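You operate a simulated robot arm through the tools that you are given. There is no shell and no other tool.

Carry out the task below with a simulated robot arm. There is one attempt and no reset: what you move stays moved.

TASK
Lock the cake in the LINE 1 lidded box; set the day dial to TUE and its slider to AM.
Fine: the cake on the square steel tray; lid on, blue catch turned over it; the cakes in the holder stay.
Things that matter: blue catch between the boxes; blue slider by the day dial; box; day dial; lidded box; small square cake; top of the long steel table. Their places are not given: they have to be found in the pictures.

Only the result counts: the job must be done as asked and must still hold three seconds after the hand-in. Knocking over, shifting, dropping, spilling or breaking anything else fails it. Lids that push on must go on centred and level and be pressed home; caps that screw on are set level and turned clockwise until they are tight.

THE ROBOT
A 7-joint arm with a two-finger parallel gripper, fixed in place. Base frame: the origin is at the foot of the arm, x ahead of it, y to its left, z up; the work surface is at about z = 0.83. Lengths are in m, angles in degrees, forces in N, time in s.
With the tool pointing down near the work surface it reaches from about 0.38 to 0.8 m from the base axis. Its first joint turns from -143.0 to 143.0 degrees. Payload 3 kg.
The tool frame sits at the grasp point between the pads (the TCP): z along the fingers, y along the line on which they close. The tips reach 0.03 m beyond it. The gripper opens to 0.11 m. The fingers are 0.02 m wide and 0.01 m thick; the gripper's body (0.048 by 0.112 m) begins 0.055 m behind the TCP.
Orientation is told as [roll, pitch, yaw] about the base's x, y, z axes, in that order, counted from this pose: with the fingers straight down and closing along the base's y, the tool's x points along the base's -x, its y along +y and its z along -z.

THE INTERFACE
- The arm moves only by the tool apply_moves. Its argument "commands" is a list of rows, each an object of numbers (a shift or turn left out is 0, a gripper value left out holds the last): "x", "y", "z": the shift along the tool's x, y, z in units of 400 mm (1.0 is 400 mm); "ax", "ay", "az": the turn, a rotation vector about the tool's x, y, z in units of 45 degrees (1.0 is 45 degrees); "fingers": the finger opening in m, from 0 to 0.11. In form: [{"x": .., "y": .., "z": .., "ax": .., "ay": .., "az": .., "fingers": ..}, ...]. A call has 1 to 20 rows; each row is the pose to reach, as a shift and turn from the pose commanded when the call began, along the tool's axes at that moment. A call with a number of a shift or a turn outside -1 to 1 is refused whole. Each row takes 0.2 s and may step no farther than 0.05 m and 8.6 degrees from the row before; otherwise, or with a gripper value out of range, the whole call is refused. A pose out of reach is approached as far as the arm can. The call stops where the force on the tool passes 90 N (or 10 N more than at its start, if that is more) or the arm is blocked; 0.2 s more then pass. The fingers move at their own pace (about 0.153 m/s each) and stop on an object; they squeeze with about 35 N. The grip force told is the motor's: it shows also when the fingers shut on nothing. Time passes only in rows, and 0.2 s behind the last, so rows that repeat a pose let the fingers close. It gives the time, the measured TCP pose, the force on the tool (base axes), the opening and the grip force at its end, in the units of the frame above (readings bear some noise), with the torque about the TCP (base axes, N m) and any sound that the robot's microphone picked up.
- Cameras (640 x 400 px; columns grow to the right, rows downward): "scene" is fixed at [0.0523, 0.4998, 1.5782]; the picture's right is [-0.54, -0.84, 0.00], its down [-0.46, 0.29, -0.84] and it looks along [0.71, -0.45, -0.54] (base axes); focal length 325 px, centre (320, 200). "wrist" rides on the gripper at [0.072, 0.017, -0.103] in the tool frame; the picture's right is [-0.23, 0.97, 0.00], its down [-0.76, -0.18, -0.62] and it looks along [-0.61, -0.14, 0.78] (tool axes); focal length 222 px, centre (320, 200).
- camera(camera): a new picture of that camera. It takes no simulated time.
- slide_trunk(by): slides the trunk up (or, below 0, down) by that many m; the arm rides with it, the base frame stays. It gives what a move gives, with no picture.
- probe_pixels(camera, pixels): for up to 12 pixels [column, row] of the newest picture of that camera ("zoom" is the newest enlarged one), the place [x, y, z] in the base frame of the surface seen there, good to about 0.003 m. It takes no simulated time.
- close_up(camera, box): a new picture of the part [left, top, right, bottom] of that camera's present view, enlarged. It takes no simulated time.
- close_job(): hands the job in; it is judged then, once.

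Leave the gripper open and the arm clear of the work at the hand-in unless told otherwise.

The tools are called after "Call:" as name(argument=value, ...) on one line, values as JSON. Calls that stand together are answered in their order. apply_moves: Moves the arm, as the interface text tells. Its arguments: {"type":"object","properties":{"commands":{"type":"array"}},"required":["commands"]} The other tools are called the same way: slide_trunk (by) slides the trunk up or down; camera (camera) takes a picture; probe_pixels (camera, pixels) gives the place of the surface under pixels of a picture; close_up (camera, box) takes an enlarged picture of a part of a camera's view; close_job () hands the job in.

At the start:

```text
t: 0.0
tool_pos: [0.5897, -0.0356, 1.2689]
tool_rot: [-0.1, 0.0, 0.0]
wrist_force: [0.5, -0.2, 0.1]
wrist_torque: [-0.01, 0.02, -0.04]
width: 0.11
grip_force: 0.1
trunk travel left (down, up): [-0.425, 0.065]
```

scene: 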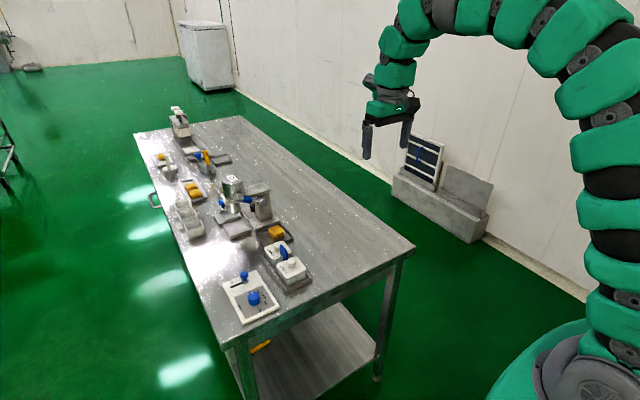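
wrist: 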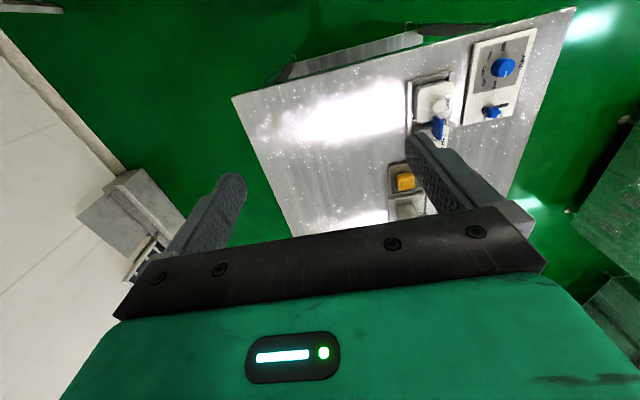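

I see the long steel table with several items: a dial panel near (250,295), white boxes near (285,260), a yellow cake near (277,232). I'll enlarge those parts of the scene first.

Call:
close_up(camera="scene", box=[200, 210, 328, 330])

Call:
close_up(camera="scene", box=[140, 100, 300, 250])

Call:
close_up(camera="wrist", box=[360, 10, 580, 220])

```text
3.33 times, centred on (264, 270) of scene
```

zoom: 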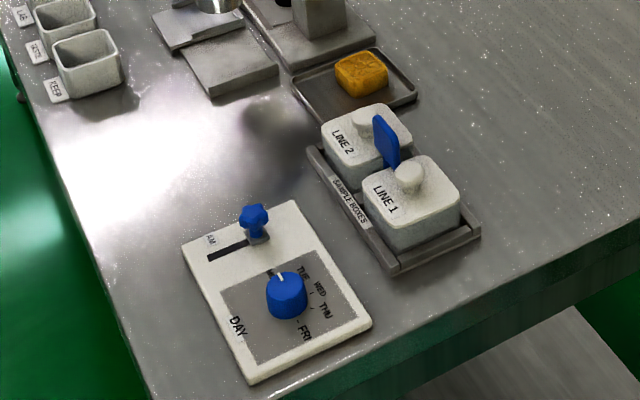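

```text
2.67 times, centred on (220, 175) of scene
```

zoom: 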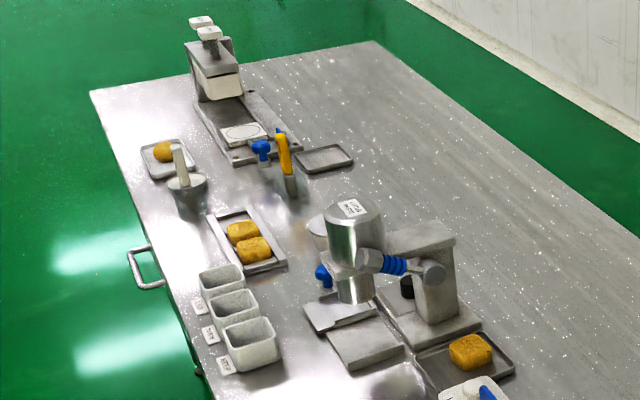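

```text
1.90 times, centred on (470, 115) of wrist
```

zoom: 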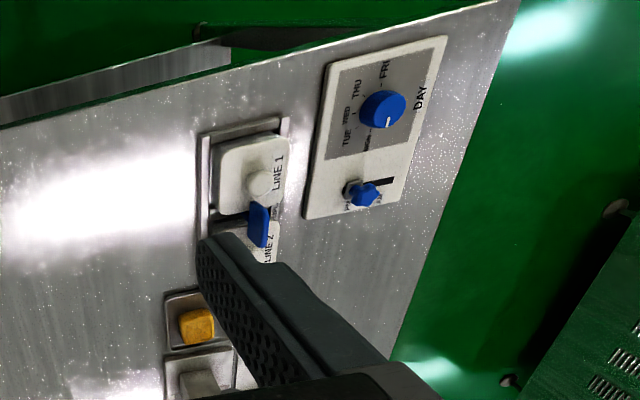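

The dial panel, the two boxes with the blue catch between them, and the tray with the cake are clear. Now I probe key points of the scene picture: dial, slider, LINE 1 knob, catch, cake, tray, table.

Call:
close_up(camera="scene", box=[200, 210, 328, 330])

Call:
probe_pixels(camera="zoom", pixels=[[287, 285], [255, 215], [410, 172], [385, 130], [362, 68], [385, 98], [365, 118], [500, 150], [400, 190], [440, 195], [210, 250], [360, 320]])

```text
3.33 times, centred on (264, 270) of scene
```

zoom: 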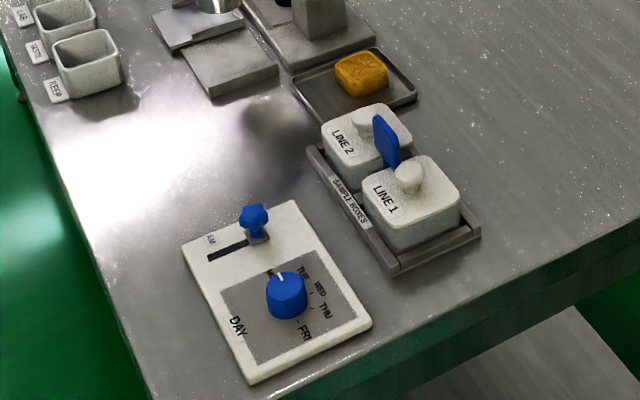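

```text
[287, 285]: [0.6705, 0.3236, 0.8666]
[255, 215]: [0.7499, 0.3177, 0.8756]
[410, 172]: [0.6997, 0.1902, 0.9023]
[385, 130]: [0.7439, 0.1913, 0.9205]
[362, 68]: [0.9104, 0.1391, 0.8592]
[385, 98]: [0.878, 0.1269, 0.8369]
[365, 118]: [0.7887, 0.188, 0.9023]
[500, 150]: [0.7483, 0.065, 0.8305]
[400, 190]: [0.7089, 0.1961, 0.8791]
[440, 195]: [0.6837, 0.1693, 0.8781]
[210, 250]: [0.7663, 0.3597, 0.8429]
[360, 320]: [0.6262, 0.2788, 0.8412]
```

Positions: dial (0.67,0.32), slider (0.75,0.32), LINE 1 lid (0.70,0.19), catch (0.744,0.191), cake (0.91,0.14). The cake lies far out. I first move the arm to a viewing pose over the panel and boxes, high above everything (z≈1.1).

Call:
apply_moves(commands=[{"x": 0.035, "y": 0.0715, "z": 0.0425}, {"x": 0.07, "y": 0.143, "z": 0.085}, {"x": 0.105, "y": 0.2145, "z": 0.1275}, {"x": 0.14, "y": 0.286, "z": 0.17}, {"x": 0.175, "y": 0.3575, "z": 0.2125}, {"x": 0.21, "y": 0.429, "z": 0.255}, {"x": 0.245, "y": 0.5005, "z": 0.2975}, {"x": 0.28, "y": 0.572, "z": 0.34}, {"x": 0.315, "y": 0.6435, "z": 0.3825}, {"x": 0.35, "y": 0.715, "z": 0.425}, {"x": 0.35, "y": 0.715, "z": 0.425}])

Call:
camera(camera="wrist")

Call:
camera(camera="scene")

```text
t: 2.4
tool_pos: [0.4487, 0.2509, 1.0981]
tool_rot: [0.0, 0.0, 0.0]
wrist_force: [-0.7, 0.8, 0.1]
wrist_torque: [-0.07, -0.02, 0.0]
width: 0.1099
grip_force: 0.0
trunk travel left (down, up): [-0.425, 0.065]
```

```text
taken
```

wrist: 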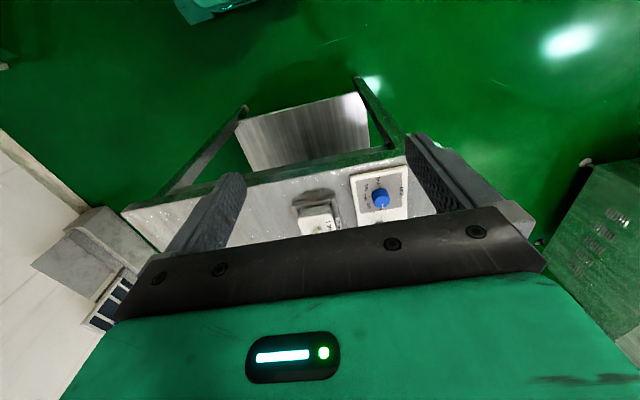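

```text
taken
```

scene: 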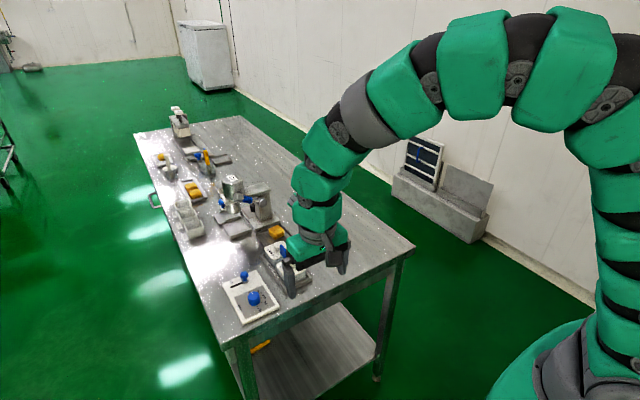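

The image from the wrist is upside down relative to the robot (top is toward the base). I take tight close-ups from the scene camera of the panel (250,295) and the boxes, and then move the wrist farther for a better angle.

Call:
close_up(camera="scene", box=[216, 262, 280, 326])

Call:
apply_moves(commands=[{"x": -0.09, "y": -0.03, "z": -0.03}, {"x": -0.18, "y": -0.06, "z": -0.06}, {"x": -0.27, "y": -0.09, "z": -0.09}, {"x": -0.36, "y": -0.12, "z": -0.12}, {"x": -0.36, "y": -0.12, "z": -0.12}])

Call:
camera(camera="wrist")

```text
6.25 times, centred on (248, 294) of scene
```

zoom: 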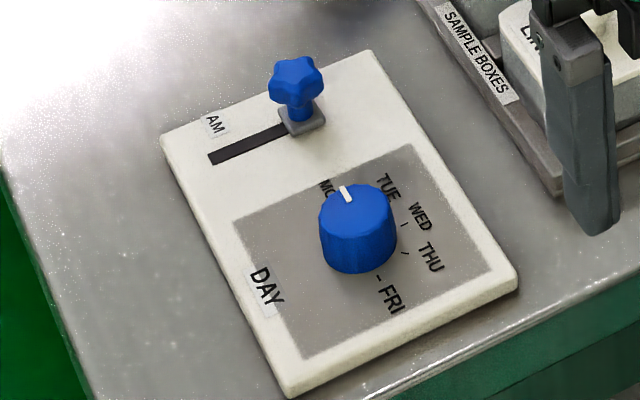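

```text
t: 3.6
tool_pos: [0.5946, 0.2029, 1.1464]
tool_rot: [0.0, -0.1, 0.0]
wrist_force: [0.0, -0.2, 0.5]
wrist_torque: [0.01, 0.03, -0.02]
width: 0.1102
grip_force: 0.1
trunk travel left (down, up): [-0.425, 0.065]
```

```text
taken
```

wrist: 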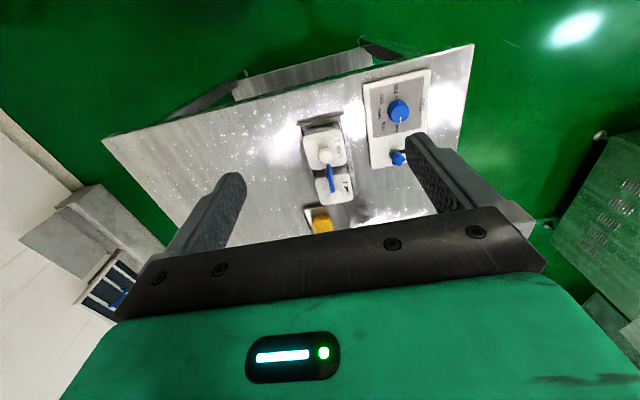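

Call:
close_up(camera="wrist", box=[355, 60, 440, 170])

Call:
close_up(camera="wrist", box=[290, 110, 370, 240])

```text
3.64 times, centred on (398, 115) of wrist
```

zoom: 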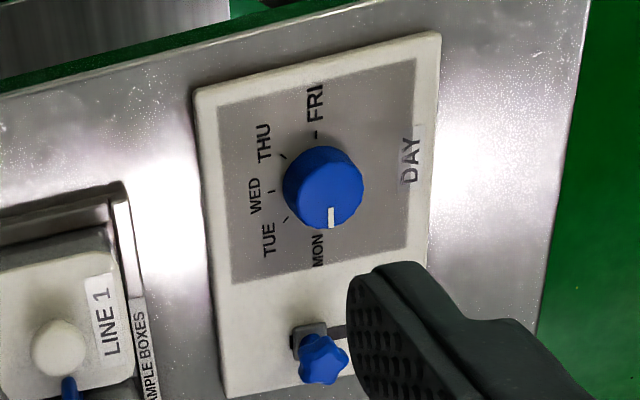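

```text
3.08 times, centred on (330, 175) of wrist
```

zoom: 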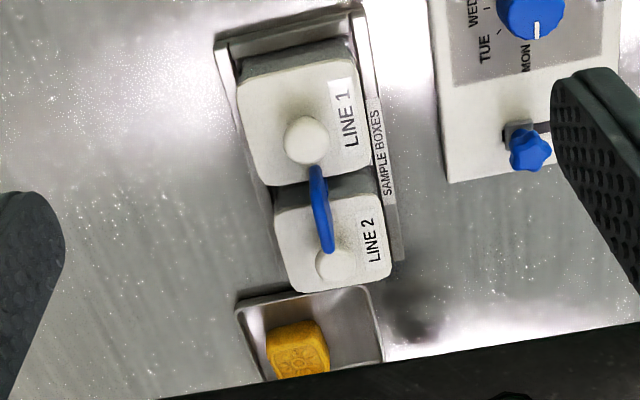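

The dial pointer stands on MON; TUE is the next tick. The slider sits at the end opposite AM. I probe the ticks, the catch, and the boxes in the last zoom and then look at the catch more closely.

Call:
probe_pixels(camera="zoom", pixels=[[315, 170], [320, 190], [325, 215], [328, 245], [303, 140], [332, 264], [250, 90], [350, 70], [272, 180], [365, 168], [275, 215], [300, 340]])

Call:
close_up(camera="wrist", box=[365, 65, 435, 140])

Call:
close_up(camera="scene", box=[255, 215, 325, 300])

```text
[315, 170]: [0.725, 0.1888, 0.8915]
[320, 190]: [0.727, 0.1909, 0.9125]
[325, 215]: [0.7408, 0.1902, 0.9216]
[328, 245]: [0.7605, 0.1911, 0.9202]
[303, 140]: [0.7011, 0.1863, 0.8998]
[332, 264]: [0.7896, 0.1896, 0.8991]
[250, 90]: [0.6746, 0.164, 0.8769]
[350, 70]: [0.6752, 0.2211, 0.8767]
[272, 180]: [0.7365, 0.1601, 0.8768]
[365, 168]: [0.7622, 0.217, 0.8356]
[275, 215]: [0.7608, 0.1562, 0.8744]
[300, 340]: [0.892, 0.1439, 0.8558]
```

```text
5.33 times, centred on (400, 102) of wrist
```

zoom: 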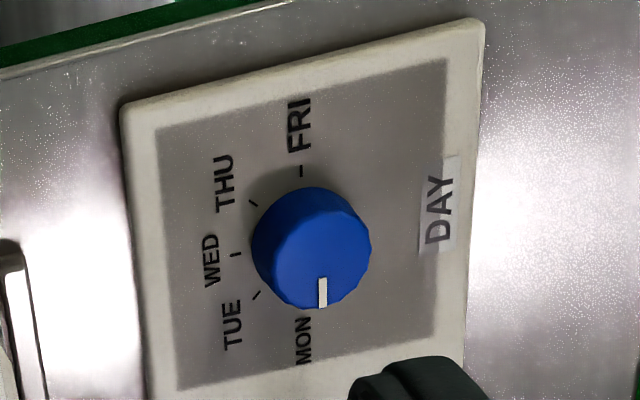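

```text
4.71 times, centred on (290, 258) of scene
```

zoom: 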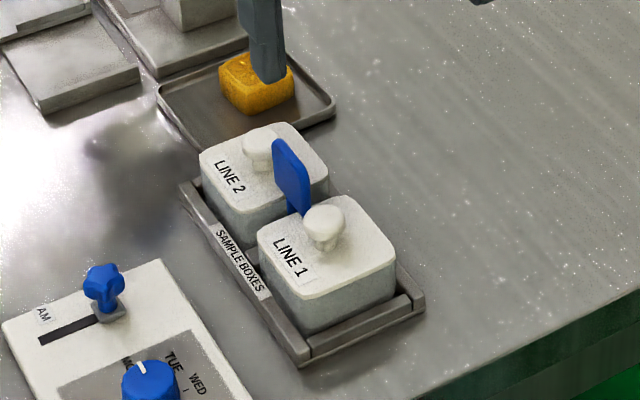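

The catch is an upright blue plate at about x 0.725–0.765, y 0.19, z 0.88–0.92. I want tighter close-ups of it and of the tray from the scene camera.

Call:
close_up(camera="scene", box=[294, 238, 334, 278])

Call:
close_up(camera="scene", box=[275, 236, 310, 270])

Call:
close_up(camera="wrist", box=[310, 140, 350, 210])

```text
10.00 times, centred on (314, 258) of scene
```

zoom: 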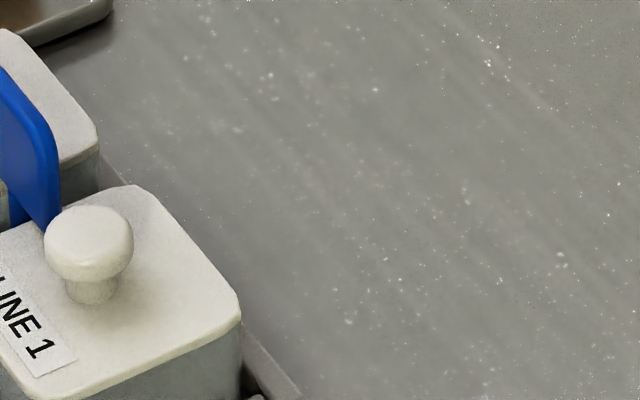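

```text
11.76 times, centred on (292, 253) of scene
```

zoom: 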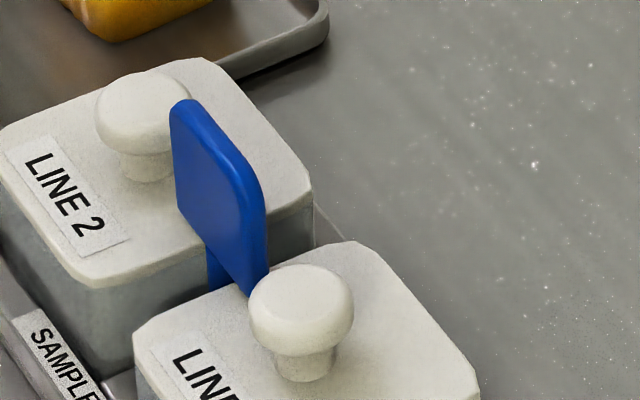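

```text
5.71 times, centred on (330, 175) of wrist
```

zoom: 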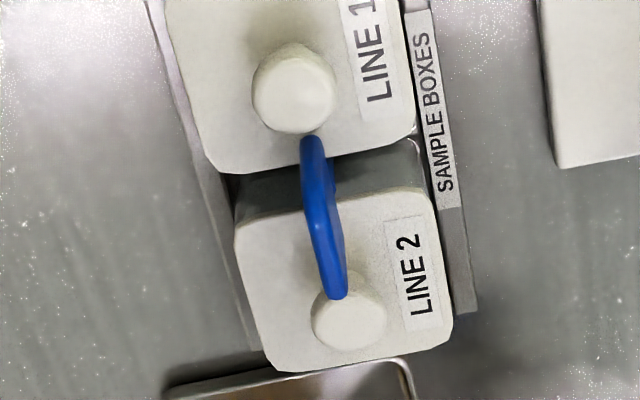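

The paddle is symmetrical on a narrow stem that goes into the gap. Before going further out I probe the tall instrument behind the cake tray and other surroundings (instrument top (232,182), arm (262,190), tray corners, trays) to know clearances.

Call:
camera(camera="scene")

Call:
probe_pixels(camera="scene", pixels=[[232, 180], [262, 188], [245, 200], [258, 185], [230, 205], [265, 220], [277, 232], [258, 237], [293, 236], [178, 110], [200, 155], [330, 235]])

```text
taken
```

scene: 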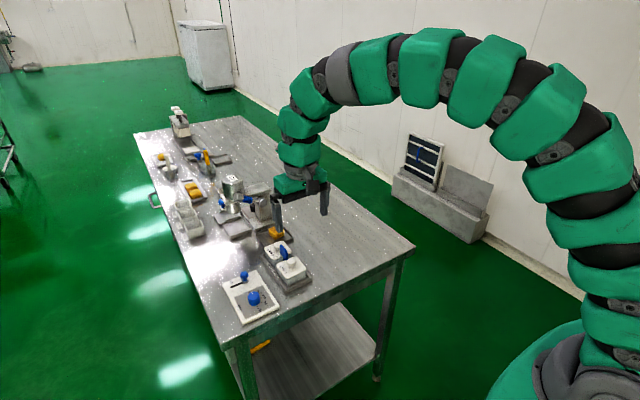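

```text
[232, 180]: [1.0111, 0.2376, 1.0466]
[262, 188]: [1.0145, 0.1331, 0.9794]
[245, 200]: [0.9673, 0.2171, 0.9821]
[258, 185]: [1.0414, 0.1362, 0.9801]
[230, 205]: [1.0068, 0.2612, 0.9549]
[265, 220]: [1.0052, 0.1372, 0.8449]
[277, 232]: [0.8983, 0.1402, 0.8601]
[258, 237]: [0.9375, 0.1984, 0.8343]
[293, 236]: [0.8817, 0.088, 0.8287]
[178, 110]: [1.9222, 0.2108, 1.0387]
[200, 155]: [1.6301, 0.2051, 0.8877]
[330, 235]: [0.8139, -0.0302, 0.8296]
```

The instrument spans x≥0.95 with top at 1.047; I'll keep to x≤0.8 at z 1.1. I move to (0.80,0.175,1.10) so the catch lies straight beneath the wrist camera.

Call:
apply_moves(commands=[{"x": -0.1025, "y": -0.014, "z": 0.023}, {"x": -0.205, "y": -0.028, "z": 0.046}, {"x": -0.3075, "y": -0.042, "z": 0.07}, {"x": -0.41, "y": -0.056, "z": 0.093}, {"x": -0.5125, "y": -0.07, "z": 0.116}, {"x": -0.5125, "y": -0.07, "z": 0.116}])

Call:
camera(camera="wrist")

```text
t: 5.0
tool_pos: [0.7576, 0.1801, 1.1104]
tool_rot: [-0.1, 0.0, 0.0]
wrist_force: [-0.6, 0.6, 0.6]
wrist_torque: [0.04, -0.05, -0.02]
width: 0.11
grip_force: 0.0
out of reach, approached as far as the arm can: row 5, 6
trunk travel left (down, up): [-0.425, 0.065]
```

```text
taken
```

wrist: 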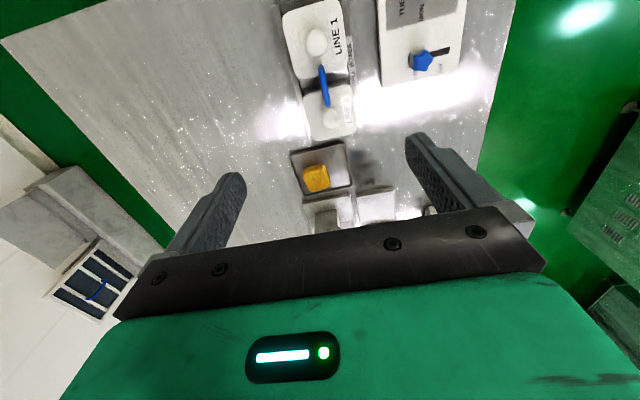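

Reach with the tool straight down ends at about 0.78 m here. I probe the robot's own body in the scene picture to learn the shoulder height, and close up on the catch, which is now nearly beneath the camera at (323,85).

Call:
close_up(camera="wrist", box=[280, 0, 380, 150])

Call:
camera(camera="scene")

Call:
probe_pixels(camera="scene", pixels=[[560, 375], [600, 340], [610, 250], [600, 160], [560, 90], [480, 60], [400, 70], [330, 70], [300, 130], [290, 185]])

```text
2.67 times, centred on (330, 75) of wrist
```

zoom: 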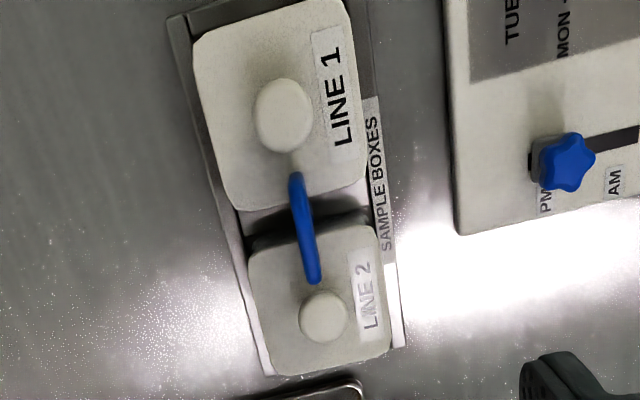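

```text
taken
```

scene: 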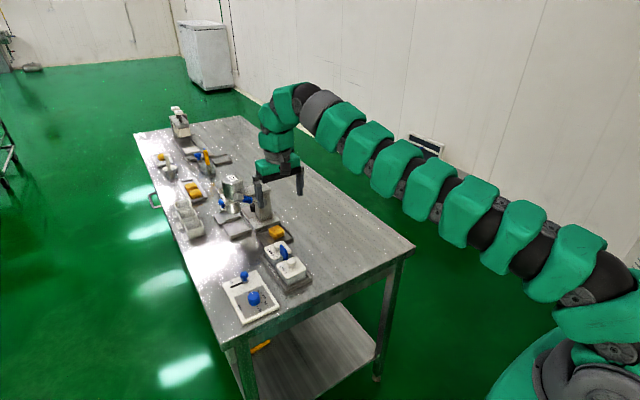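

```text
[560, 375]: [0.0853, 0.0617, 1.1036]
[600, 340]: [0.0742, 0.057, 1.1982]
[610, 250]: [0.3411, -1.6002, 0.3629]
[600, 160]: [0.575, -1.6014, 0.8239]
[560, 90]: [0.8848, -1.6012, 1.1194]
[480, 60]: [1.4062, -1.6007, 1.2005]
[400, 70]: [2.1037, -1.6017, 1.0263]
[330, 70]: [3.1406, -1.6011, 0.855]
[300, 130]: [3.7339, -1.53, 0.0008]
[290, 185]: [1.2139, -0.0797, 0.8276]
```

The arm is now almost stretched out with shoulder at about z 1.25, so for the cake I'll have to lower the trunk and tilt the tool outward. Now I study the catch geometry with probes on a tight scene close-up.

Call:
close_up(camera="scene", box=[275, 236, 310, 270])

Call:
probe_pixels(camera="zoom", pixels=[[185, 115], [178, 150], [184, 195], [200, 215], [212, 265], [225, 280], [245, 285], [258, 260], [255, 190], [220, 150], [218, 275], [195, 120]])

```text
11.76 times, centred on (292, 253) of scene
```

zoom: 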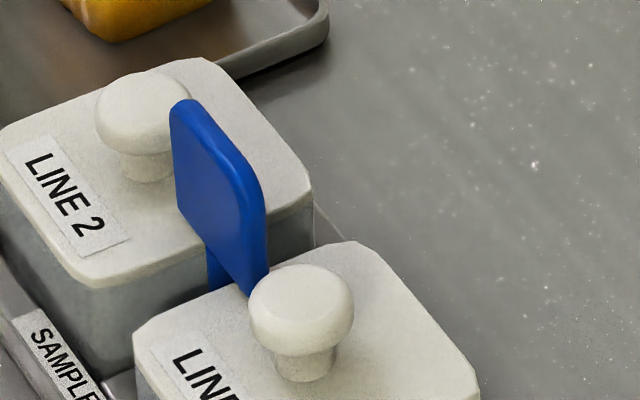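

```text
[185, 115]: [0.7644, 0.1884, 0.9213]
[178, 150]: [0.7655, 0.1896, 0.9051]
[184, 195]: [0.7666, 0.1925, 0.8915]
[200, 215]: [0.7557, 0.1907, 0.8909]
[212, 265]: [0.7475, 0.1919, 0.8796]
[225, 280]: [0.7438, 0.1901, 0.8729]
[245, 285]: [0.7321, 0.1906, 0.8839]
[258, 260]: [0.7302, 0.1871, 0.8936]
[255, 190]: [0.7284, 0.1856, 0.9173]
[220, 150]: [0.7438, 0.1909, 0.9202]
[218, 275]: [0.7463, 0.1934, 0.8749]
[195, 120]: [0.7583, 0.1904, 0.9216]
```

The catch is a T-shaped fin (x 0.728–0.766, z 0.888–0.922, only ~6 mm thick in y) on a stem in the gap. I'll find out how it turns by touching it gently later. Now the dial: close-up and probing of ticks and knob.

Call:
close_up(camera="scene", box=[232, 274, 280, 316])

Call:
close_up(camera="wrist", box=[370, 0, 470, 100])

```text
9.52 times, centred on (256, 295) of scene
```

zoom: 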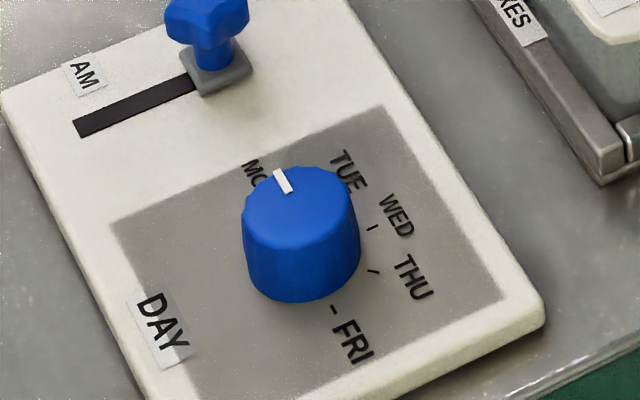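

```text
4.00 times, centred on (420, 50) of wrist
```

zoom: 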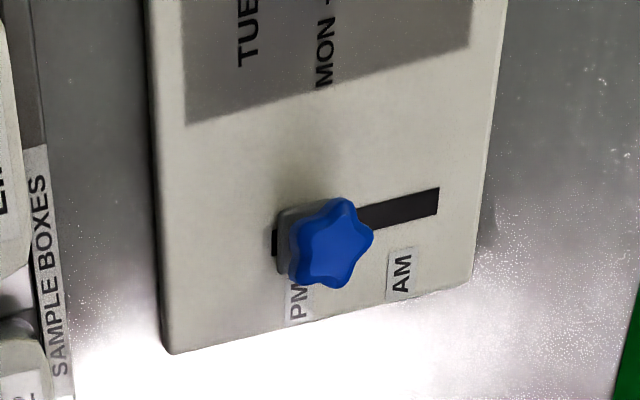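

The slider moves along a slot toward +y (AM). I retake the scene close-up and probe slot ends, the slider block, labels and the dial ticks.

Call:
close_up(camera="scene", box=[232, 274, 280, 316])

Call:
probe_pixels(camera="zoom", pixels=[[80, 130], [185, 88], [200, 90], [250, 70], [222, 80], [85, 75], [207, 20], [300, 205], [372, 228], [373, 271], [333, 309], [283, 182]])

Call:
close_up(camera="scene", box=[216, 262, 280, 326])

Call:
probe_pixels(camera="zoom", pixels=[[165, 140], [370, 55], [515, 280], [290, 390], [350, 215], [325, 225], [390, 220], [345, 255], [300, 75], [330, 188], [385, 188], [268, 285]])

```text
9.52 times, centred on (256, 295) of scene
```

zoom: 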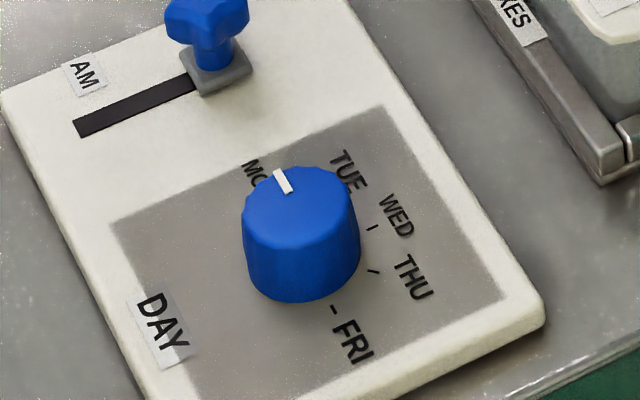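

```text
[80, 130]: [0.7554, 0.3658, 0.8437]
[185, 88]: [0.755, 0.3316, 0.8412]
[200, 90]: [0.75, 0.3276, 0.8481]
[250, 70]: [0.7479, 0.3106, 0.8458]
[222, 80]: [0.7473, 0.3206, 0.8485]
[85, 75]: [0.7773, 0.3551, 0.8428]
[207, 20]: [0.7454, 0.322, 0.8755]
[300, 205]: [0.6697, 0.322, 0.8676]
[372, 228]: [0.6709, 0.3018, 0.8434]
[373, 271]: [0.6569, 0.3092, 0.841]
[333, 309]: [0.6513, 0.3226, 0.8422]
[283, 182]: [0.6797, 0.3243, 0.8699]
```

```text
6.25 times, centred on (248, 294) of scene
```

zoom: 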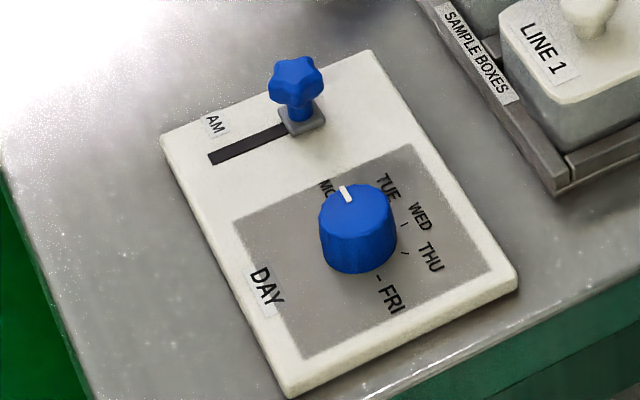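

```text
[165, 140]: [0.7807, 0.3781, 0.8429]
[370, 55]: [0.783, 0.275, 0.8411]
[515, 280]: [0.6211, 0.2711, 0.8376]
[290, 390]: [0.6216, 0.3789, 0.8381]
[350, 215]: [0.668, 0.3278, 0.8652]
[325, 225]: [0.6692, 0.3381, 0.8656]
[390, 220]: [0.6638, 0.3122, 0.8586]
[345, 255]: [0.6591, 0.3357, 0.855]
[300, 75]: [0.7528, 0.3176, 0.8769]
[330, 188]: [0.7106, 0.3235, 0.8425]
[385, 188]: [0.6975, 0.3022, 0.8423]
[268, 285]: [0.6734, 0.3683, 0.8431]
```

Dial centre works out to (0.671,0.3226), day marks 45° apart, pointer now at MON (+x), so TUE needs a 45° clockwise turn (seen from above). Slider must travel about 0.035 m in +y to the slot's end. Now I measure the cake and its tray in a scene close-up.

Call:
close_up(camera="scene", box=[252, 215, 304, 250])

Call:
close_up(camera="wrist", box=[285, 135, 365, 235])

```text
11.43 times, centred on (278, 232) of scene
```

zoom: 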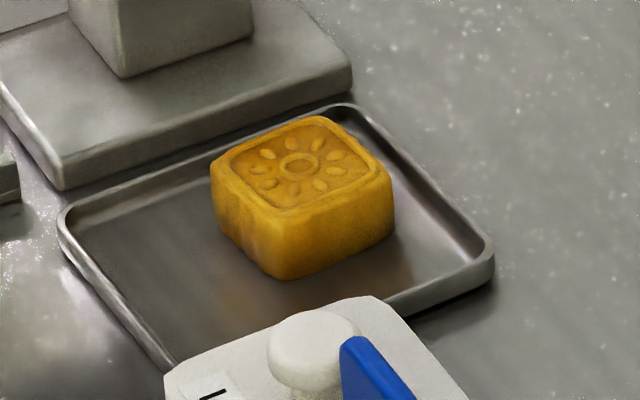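

```text
4.00 times, centred on (325, 185) of wrist
```

zoom: 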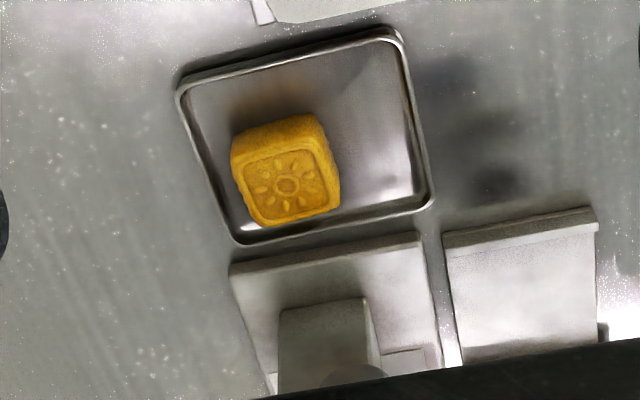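

Call:
probe_pixels(camera="zoom", pixels=[[286, 185], [248, 170], [312, 155], [330, 200], [268, 220], [237, 140], [318, 118], [190, 95], [398, 45], [425, 200], [240, 240], [370, 120]])

Call:
close_up(camera="scene", box=[252, 215, 304, 250])

Call:
probe_pixels(camera="zoom", pixels=[[215, 165], [320, 120], [388, 180], [283, 215], [280, 275], [392, 235], [214, 205], [300, 165], [60, 235], [345, 108], [490, 260], [150, 270]])

```text
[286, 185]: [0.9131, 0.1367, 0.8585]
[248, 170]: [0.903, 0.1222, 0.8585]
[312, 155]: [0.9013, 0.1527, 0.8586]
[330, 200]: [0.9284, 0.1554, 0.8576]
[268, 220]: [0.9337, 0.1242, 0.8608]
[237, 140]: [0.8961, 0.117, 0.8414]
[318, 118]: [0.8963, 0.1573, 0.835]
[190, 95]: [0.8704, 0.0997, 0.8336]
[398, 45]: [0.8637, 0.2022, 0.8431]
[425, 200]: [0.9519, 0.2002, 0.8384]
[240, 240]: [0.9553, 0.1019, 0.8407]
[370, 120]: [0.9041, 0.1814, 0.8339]
```

```text
11.43 times, centred on (278, 232) of scene
```

zoom: 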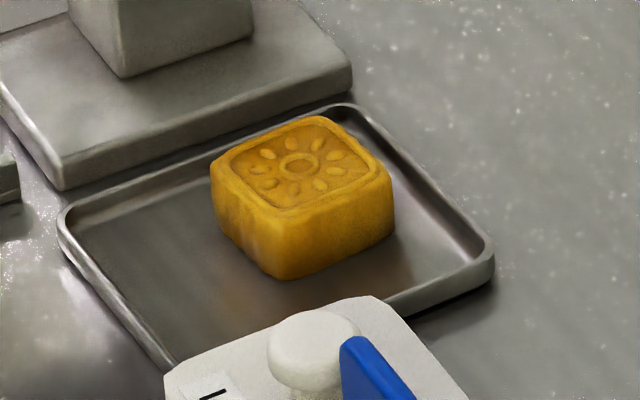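

```text
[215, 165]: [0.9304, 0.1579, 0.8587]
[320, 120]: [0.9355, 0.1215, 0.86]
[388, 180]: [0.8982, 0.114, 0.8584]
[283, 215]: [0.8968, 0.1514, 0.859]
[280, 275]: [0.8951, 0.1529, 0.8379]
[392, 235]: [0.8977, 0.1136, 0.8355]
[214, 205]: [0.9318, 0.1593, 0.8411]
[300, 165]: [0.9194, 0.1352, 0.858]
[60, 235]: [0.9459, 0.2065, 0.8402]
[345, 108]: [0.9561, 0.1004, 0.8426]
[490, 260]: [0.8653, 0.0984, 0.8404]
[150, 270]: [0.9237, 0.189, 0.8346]
```

The cake is centred at about (0.915,0.137), ~0.038 m square, turned ~10°, top z 0.859, on the tray floor z 0.834. I'll do dial and slider first. I lower the trunk by 0.15 m (tool goes to z≈0.96, tips 0.93, above the fin at 0.922—so first I raise/retract the arm over the free region). I move the tool back to x≈0.6 first.

Call:
apply_moves(commands=[{"x": 0.1, "y": 0.06, "z": 0.0}, {"x": 0.2, "y": 0.12, "z": 0.0}, {"x": 0.3, "y": 0.18, "z": 0.0}, {"x": 0.35, "y": 0.25, "z": 0.0}, {"x": 0.35, "y": 0.34, "z": 0.0}, {"x": 0.35, "y": 0.34, "z": 0.0}])

Call:
slide_trunk(by=-0.12)

Call:
camera(camera="scene")

```text
t: 6.4
tool_pos: [0.6162, 0.3144, 1.1081]
tool_rot: [-0.1, 0.0, 0.0]
wrist_force: [-0.5, 0.9, -0.8]
wrist_torque: [-0.02, 0.0, 0.02]
width: 0.1101
grip_force: 0.0
trunk travel left (down, up): [-0.425, 0.065]
```

```text
t: 7.9
tool_pos: [0.6165, 0.3156, 0.9876]
tool_rot: [-0.1, -0.1, 0.0]
wrist_force: [0.3, 0.0, -0.7]
wrist_torque: [0.03, -0.01, 0.03]
width: 0.1099
grip_force: 0.2
trunk travel left (down, up): [-0.305, 0.185]
```

```text
taken
```

scene: 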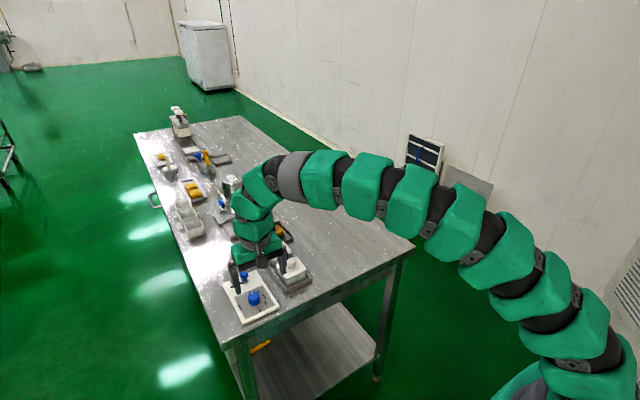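

Commanded pose follows the measured one. The arm is at (0.6165,0.3156,0.988). Next: go above the dial centre (0.671,0.3226), fingers at 0.06 m, down to z≈0.93, and check with pictures.

Call:
apply_moves(commands=[{"x": -0.07, "y": 0.009, "z": 0.0, "fingers": 0.06}, {"x": -0.136, "y": 0.0175, "z": 0.0, "fingers": 0.06}, {"x": -0.136, "y": 0.0175, "z": 0.07, "fingers": 0.06}, {"x": -0.136, "y": 0.0175, "z": 0.144, "fingers": 0.06}, {"x": -0.136, "y": 0.0175, "z": 0.144, "fingers": 0.06}])

Call:
camera(camera="wrist")

Call:
close_up(camera="scene", box=[210, 220, 320, 330])

```text
t: 9.1
tool_pos: [0.6717, 0.3216, 0.9298]
tool_rot: [0.0, 0.0, 0.0]
wrist_force: [-0.1, 0.1, 0.5]
wrist_torque: [0.0, -0.01, -0.05]
width: 0.0599
grip_force: 0.1
trunk travel left (down, up): [-0.305, 0.185]
```

```text
taken
```

wrist: 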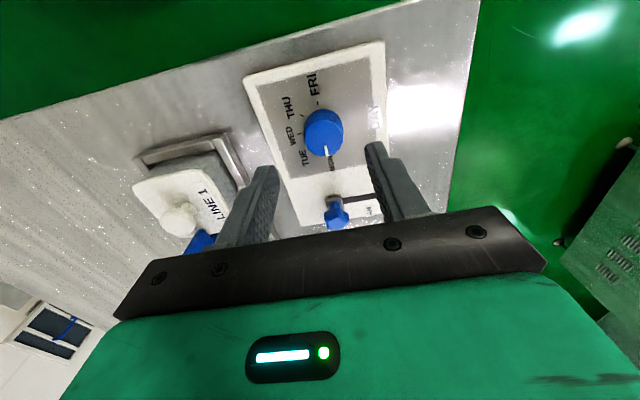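

```text
3.64 times, centred on (265, 275) of scene
```

zoom: 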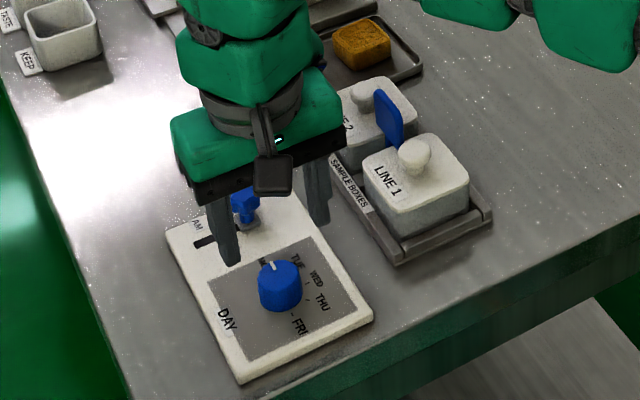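

The gripper is above the dial. I check the knob's exact place with a wrist close-up before going down.

Call:
close_up(camera="wrist", box=[280, 70, 380, 180])

Call:
probe_pixels(camera="wrist", pixels=[[323, 133], [308, 133], [340, 133], [323, 118], [324, 150], [326, 148], [324, 142], [304, 117], [299, 133], [317, 104]])

```text
3.64 times, centred on (330, 125) of wrist
```

zoom: 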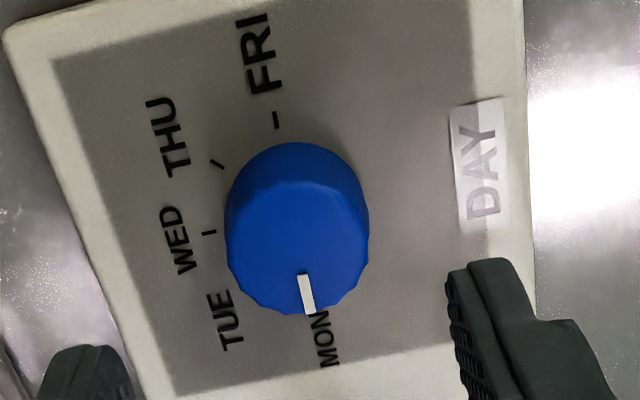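

```text
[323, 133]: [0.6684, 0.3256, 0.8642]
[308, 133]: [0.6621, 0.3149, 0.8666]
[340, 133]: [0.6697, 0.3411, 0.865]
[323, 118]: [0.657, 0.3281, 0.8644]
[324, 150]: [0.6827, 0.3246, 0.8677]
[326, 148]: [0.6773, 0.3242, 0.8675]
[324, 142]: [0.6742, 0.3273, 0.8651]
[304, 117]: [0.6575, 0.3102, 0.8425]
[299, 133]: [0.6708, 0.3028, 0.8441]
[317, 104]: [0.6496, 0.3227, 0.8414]
```

The dial knob is centred near (0.670,0.3235), diameter ~0.030, and the pointer is right on MON. I go down to z≈0.879 (tips 7 mm above the panel), and close on the knob.

Call:
apply_moves(commands=[{"x": 0.004, "y": 0.005, "z": 0.064, "fingers": 0.06}, {"x": 0.004, "y": 0.005, "z": 0.127, "fingers": 0.06}, {"x": 0.004, "y": 0.005, "z": 0.127, "fingers": 0.06}, {"x": 0.004, "y": 0.005, "z": 0.127, "fingers": 0.0}, {"x": 0.004, "y": 0.005, "z": 0.127, "fingers": 0.0}, {"x": 0.004, "y": 0.005, "z": 0.127, "fingers": 0.0}])

Call:
close_up(camera="wrist", box=[240, 40, 420, 220])

```text
t: 10.5
tool_pos: [0.6694, 0.325, 0.8805]
tool_rot: [0.0, 0.0, 0.1]
wrist_force: [1.4, 14.1, -1.2]
wrist_torque: [0.58, -0.2, 0.03]
width: 0.0319
grip_force: 45.0
trunk travel left (down, up): [-0.305, 0.185]
```

```text
2.22 times, centred on (330, 130) of wrist
```

zoom: 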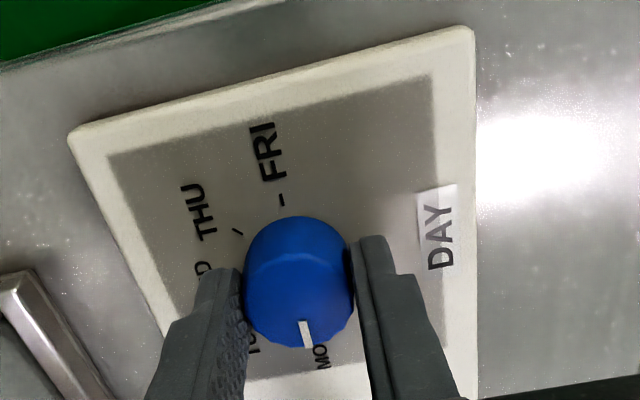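

The fingers hold the knob (width 0.032, 45 N); the reading shows a 1.4 mm offset in y, which I correct. Now I turn 45° clockwise seen from above (tool az +1.0) in small steps.

Call:
apply_moves(commands=[{"y": 0.0035, "az": 0.1, "fingers": 0.0}, {"y": 0.0035, "az": 0.25, "fingers": 0.0}, {"y": 0.0035, "az": 0.4, "fingers": 0.0}, {"y": 0.0035, "az": 0.55, "fingers": 0.0}, {"y": 0.0035, "az": 0.7, "fingers": 0.0}, {"y": 0.0035, "az": 0.85, "fingers": 0.0}, {"y": 0.0035, "az": 1.0, "fingers": 0.0}, {"y": 0.0035, "az": 1.0, "fingers": 0.0}, {"y": 0.0035, "az": 1.0, "fingers": 0.0}])

Call:
camera(camera="wrist")

Call:
close_up(camera="scene", box=[210, 220, 320, 330])

```text
t: 12.5
tool_pos: [0.6692, 0.3256, 0.8793]
tool_rot: [-0.1, 0.1, -45.0]
wrist_force: [-3.4, 4.8, -4.6]
wrist_torque: [0.32, 0.33, 0.0]
width: 0.0317
grip_force: 44.6
trunk travel left (down, up): [-0.305, 0.185]
```

```text
taken
```

wrist: 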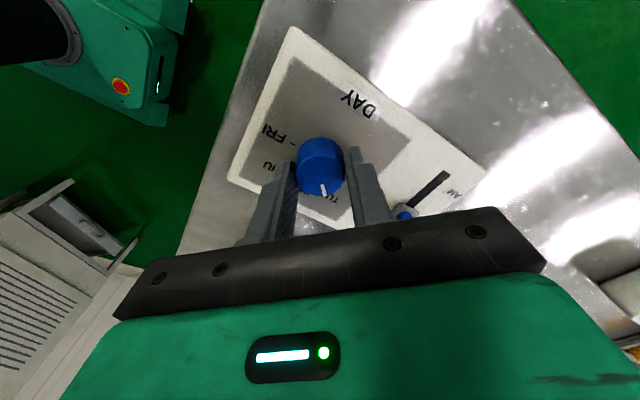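

```text
3.64 times, centred on (265, 275) of scene
```

zoom: 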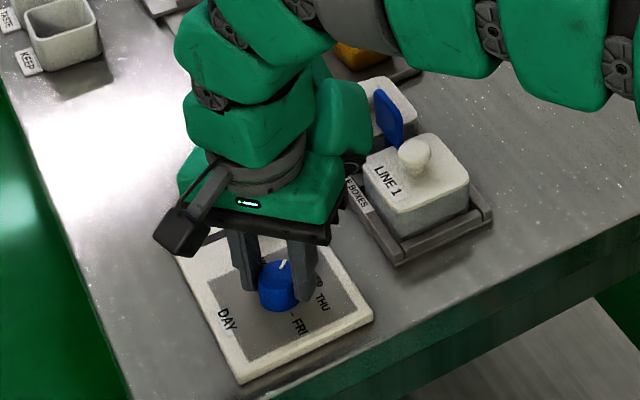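

The knob turned with the gripper to the TUE direction. I release by opening to 0.06, rise straight up, and look.

Call:
apply_moves(commands=[{"fingers": 0.06}, {"fingers": 0.06}, {"z": -0.06, "fingers": 0.06}, {"z": -0.14, "fingers": 0.06}, {"z": -0.14, "fingers": 0.06}])

Call:
close_up(camera="wrist", box=[240, 60, 420, 220])

Call:
close_up(camera="scene", box=[232, 262, 290, 320])

```text
t: 13.7
tool_pos: [0.6695, 0.3244, 0.9353]
tool_rot: [0.0, 0.0, -45.0]
wrist_force: [-0.1, 0.1, 0.0]
wrist_torque: [0.01, 0.0, 0.03]
width: 0.0598
grip_force: 0.1
trunk travel left (down, up): [-0.305, 0.185]
```

```text
2.50 times, centred on (330, 140) of wrist
```

zoom: 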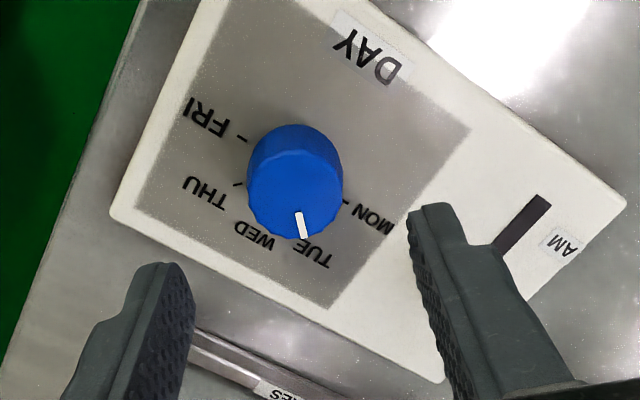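

```text
6.90 times, centred on (261, 291) of scene
```

zoom: 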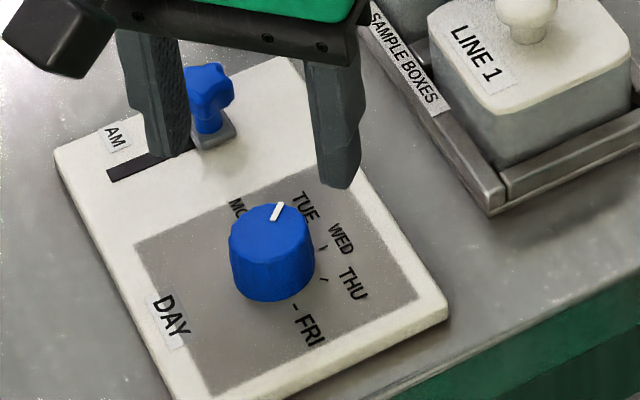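

The pointer now points at TUE in both views. Next the slider: I turn the gripper back to yaw 0 while rising a bit.

Call:
apply_moves(commands=[{"z": -0.03, "az": -0.17, "fingers": 0.06}, {"z": -0.06, "az": -0.34, "fingers": 0.06}, {"z": -0.06, "az": -0.51, "fingers": 0.06}, {"z": -0.06, "az": -0.68, "fingers": 0.06}, {"z": -0.06, "az": -0.85, "fingers": 0.06}, {"z": -0.06, "az": -1.0, "fingers": 0.06}, {"z": -0.06, "az": -1.0, "fingers": 0.06}])

Call:
close_up(camera="scene", box=[216, 250, 280, 326])

Call:
close_up(camera="wrist", box=[240, 60, 420, 240])

```text
t: 15.3
tool_pos: [0.6695, 0.325, 0.9595]
tool_rot: [0.0, 0.0, 0.1]
wrist_force: [-0.3, -0.3, 0.0]
wrist_torque: [-0.02, -0.02, -0.01]
width: 0.0598
grip_force: 0.1
trunk travel left (down, up): [-0.305, 0.185]
```

```text
5.26 times, centred on (248, 288) of scene
```

zoom: 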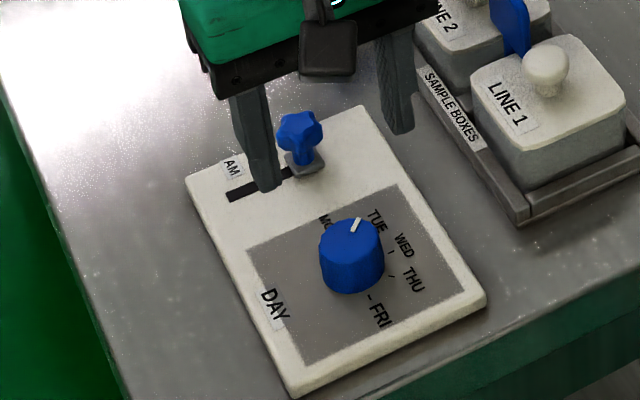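

```text
2.22 times, centred on (330, 150) of wrist
```

zoom: 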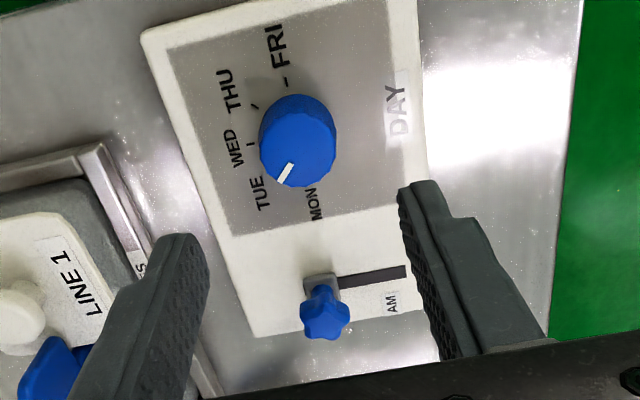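

The pointer looks aimed at TUE. I check its angle numerically by probing the mark's two ends, and probe the slider's star and block in this zoom.

Call:
probe_pixels(camera="zoom", pixels=[[292, 166], [280, 180], [286, 173], [250, 146], [286, 82], [324, 312], [304, 318], [344, 310], [323, 335], [313, 285], [345, 282], [403, 272]])

```text
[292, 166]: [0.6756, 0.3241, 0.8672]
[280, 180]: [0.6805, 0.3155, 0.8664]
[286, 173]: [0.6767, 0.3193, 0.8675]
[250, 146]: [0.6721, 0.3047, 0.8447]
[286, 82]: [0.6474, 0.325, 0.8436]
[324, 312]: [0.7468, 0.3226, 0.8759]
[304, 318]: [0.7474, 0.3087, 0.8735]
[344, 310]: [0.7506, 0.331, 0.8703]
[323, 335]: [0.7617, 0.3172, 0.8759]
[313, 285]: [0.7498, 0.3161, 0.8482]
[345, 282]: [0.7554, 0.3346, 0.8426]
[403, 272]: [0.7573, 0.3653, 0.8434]
```

Rough angle is about −50°, with reading noise. I take tighter close-ups to measure the mark precisely.

Call:
close_up(camera="wrist", box=[290, 85, 350, 150])

Call:
close_up(camera="scene", box=[242, 280, 270, 308])

```text
6.15 times, centred on (320, 118) of wrist
```

zoom: 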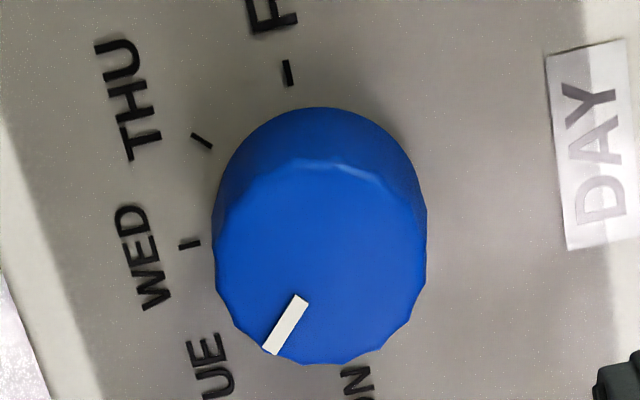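

```text
14.29 times, centred on (256, 294) of scene
```

zoom: 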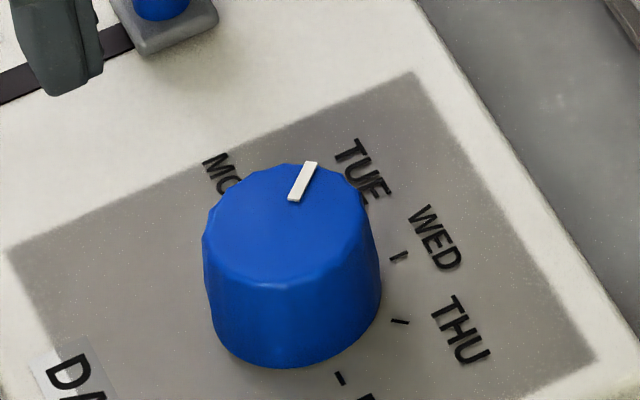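

The mark measures −42° to −46° from MON: on TUE. Now the slider star at about (0.748,0.320). It's near the reach limit, so I tilt the fingers 20° outward (ay −0.444) and move above it.

Call:
apply_moves(commands=[{"x": -0.06, "y": -0.004, "z": 0.0, "ay": -0.15, "fingers": 0.06}, {"x": -0.12, "y": -0.008, "z": 0.02, "ay": -0.3, "fingers": 0.06}, {"x": -0.181, "y": -0.0125, "z": 0.04, "ay": -0.444, "fingers": 0.06}, {"x": -0.181, "y": -0.0125, "z": 0.061, "ay": -0.444, "fingers": 0.06}, {"x": -0.181, "y": -0.0125, "z": 0.061, "ay": -0.444, "fingers": 0.06}])

Call:
camera(camera="wrist")

Call:
close_up(camera="scene", box=[200, 220, 310, 320])

```text
t: 16.5
tool_pos: [0.7424, 0.3215, 0.9359]
tool_rot: [0.0, -20.0, 0.0]
wrist_force: [0.5, 0.1, 0.8]
wrist_torque: [-0.03, 0.0, -0.01]
width: 0.0602
grip_force: 0.0
trunk travel left (down, up): [-0.305, 0.185]
```

```text
taken
```

wrist: 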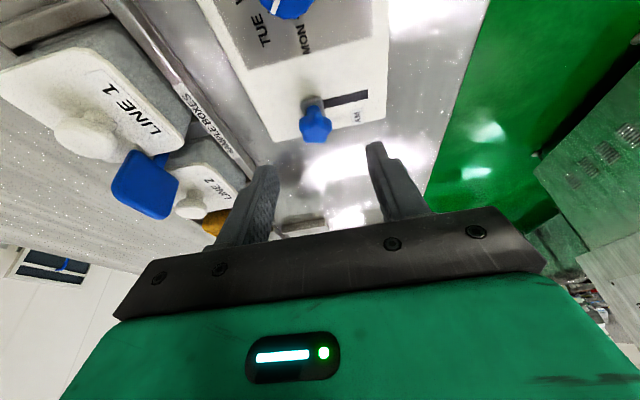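

```text
4.00 times, centred on (255, 270) of scene
```

zoom: 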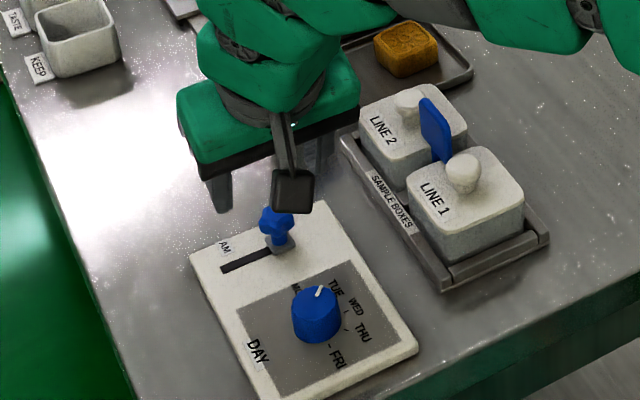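

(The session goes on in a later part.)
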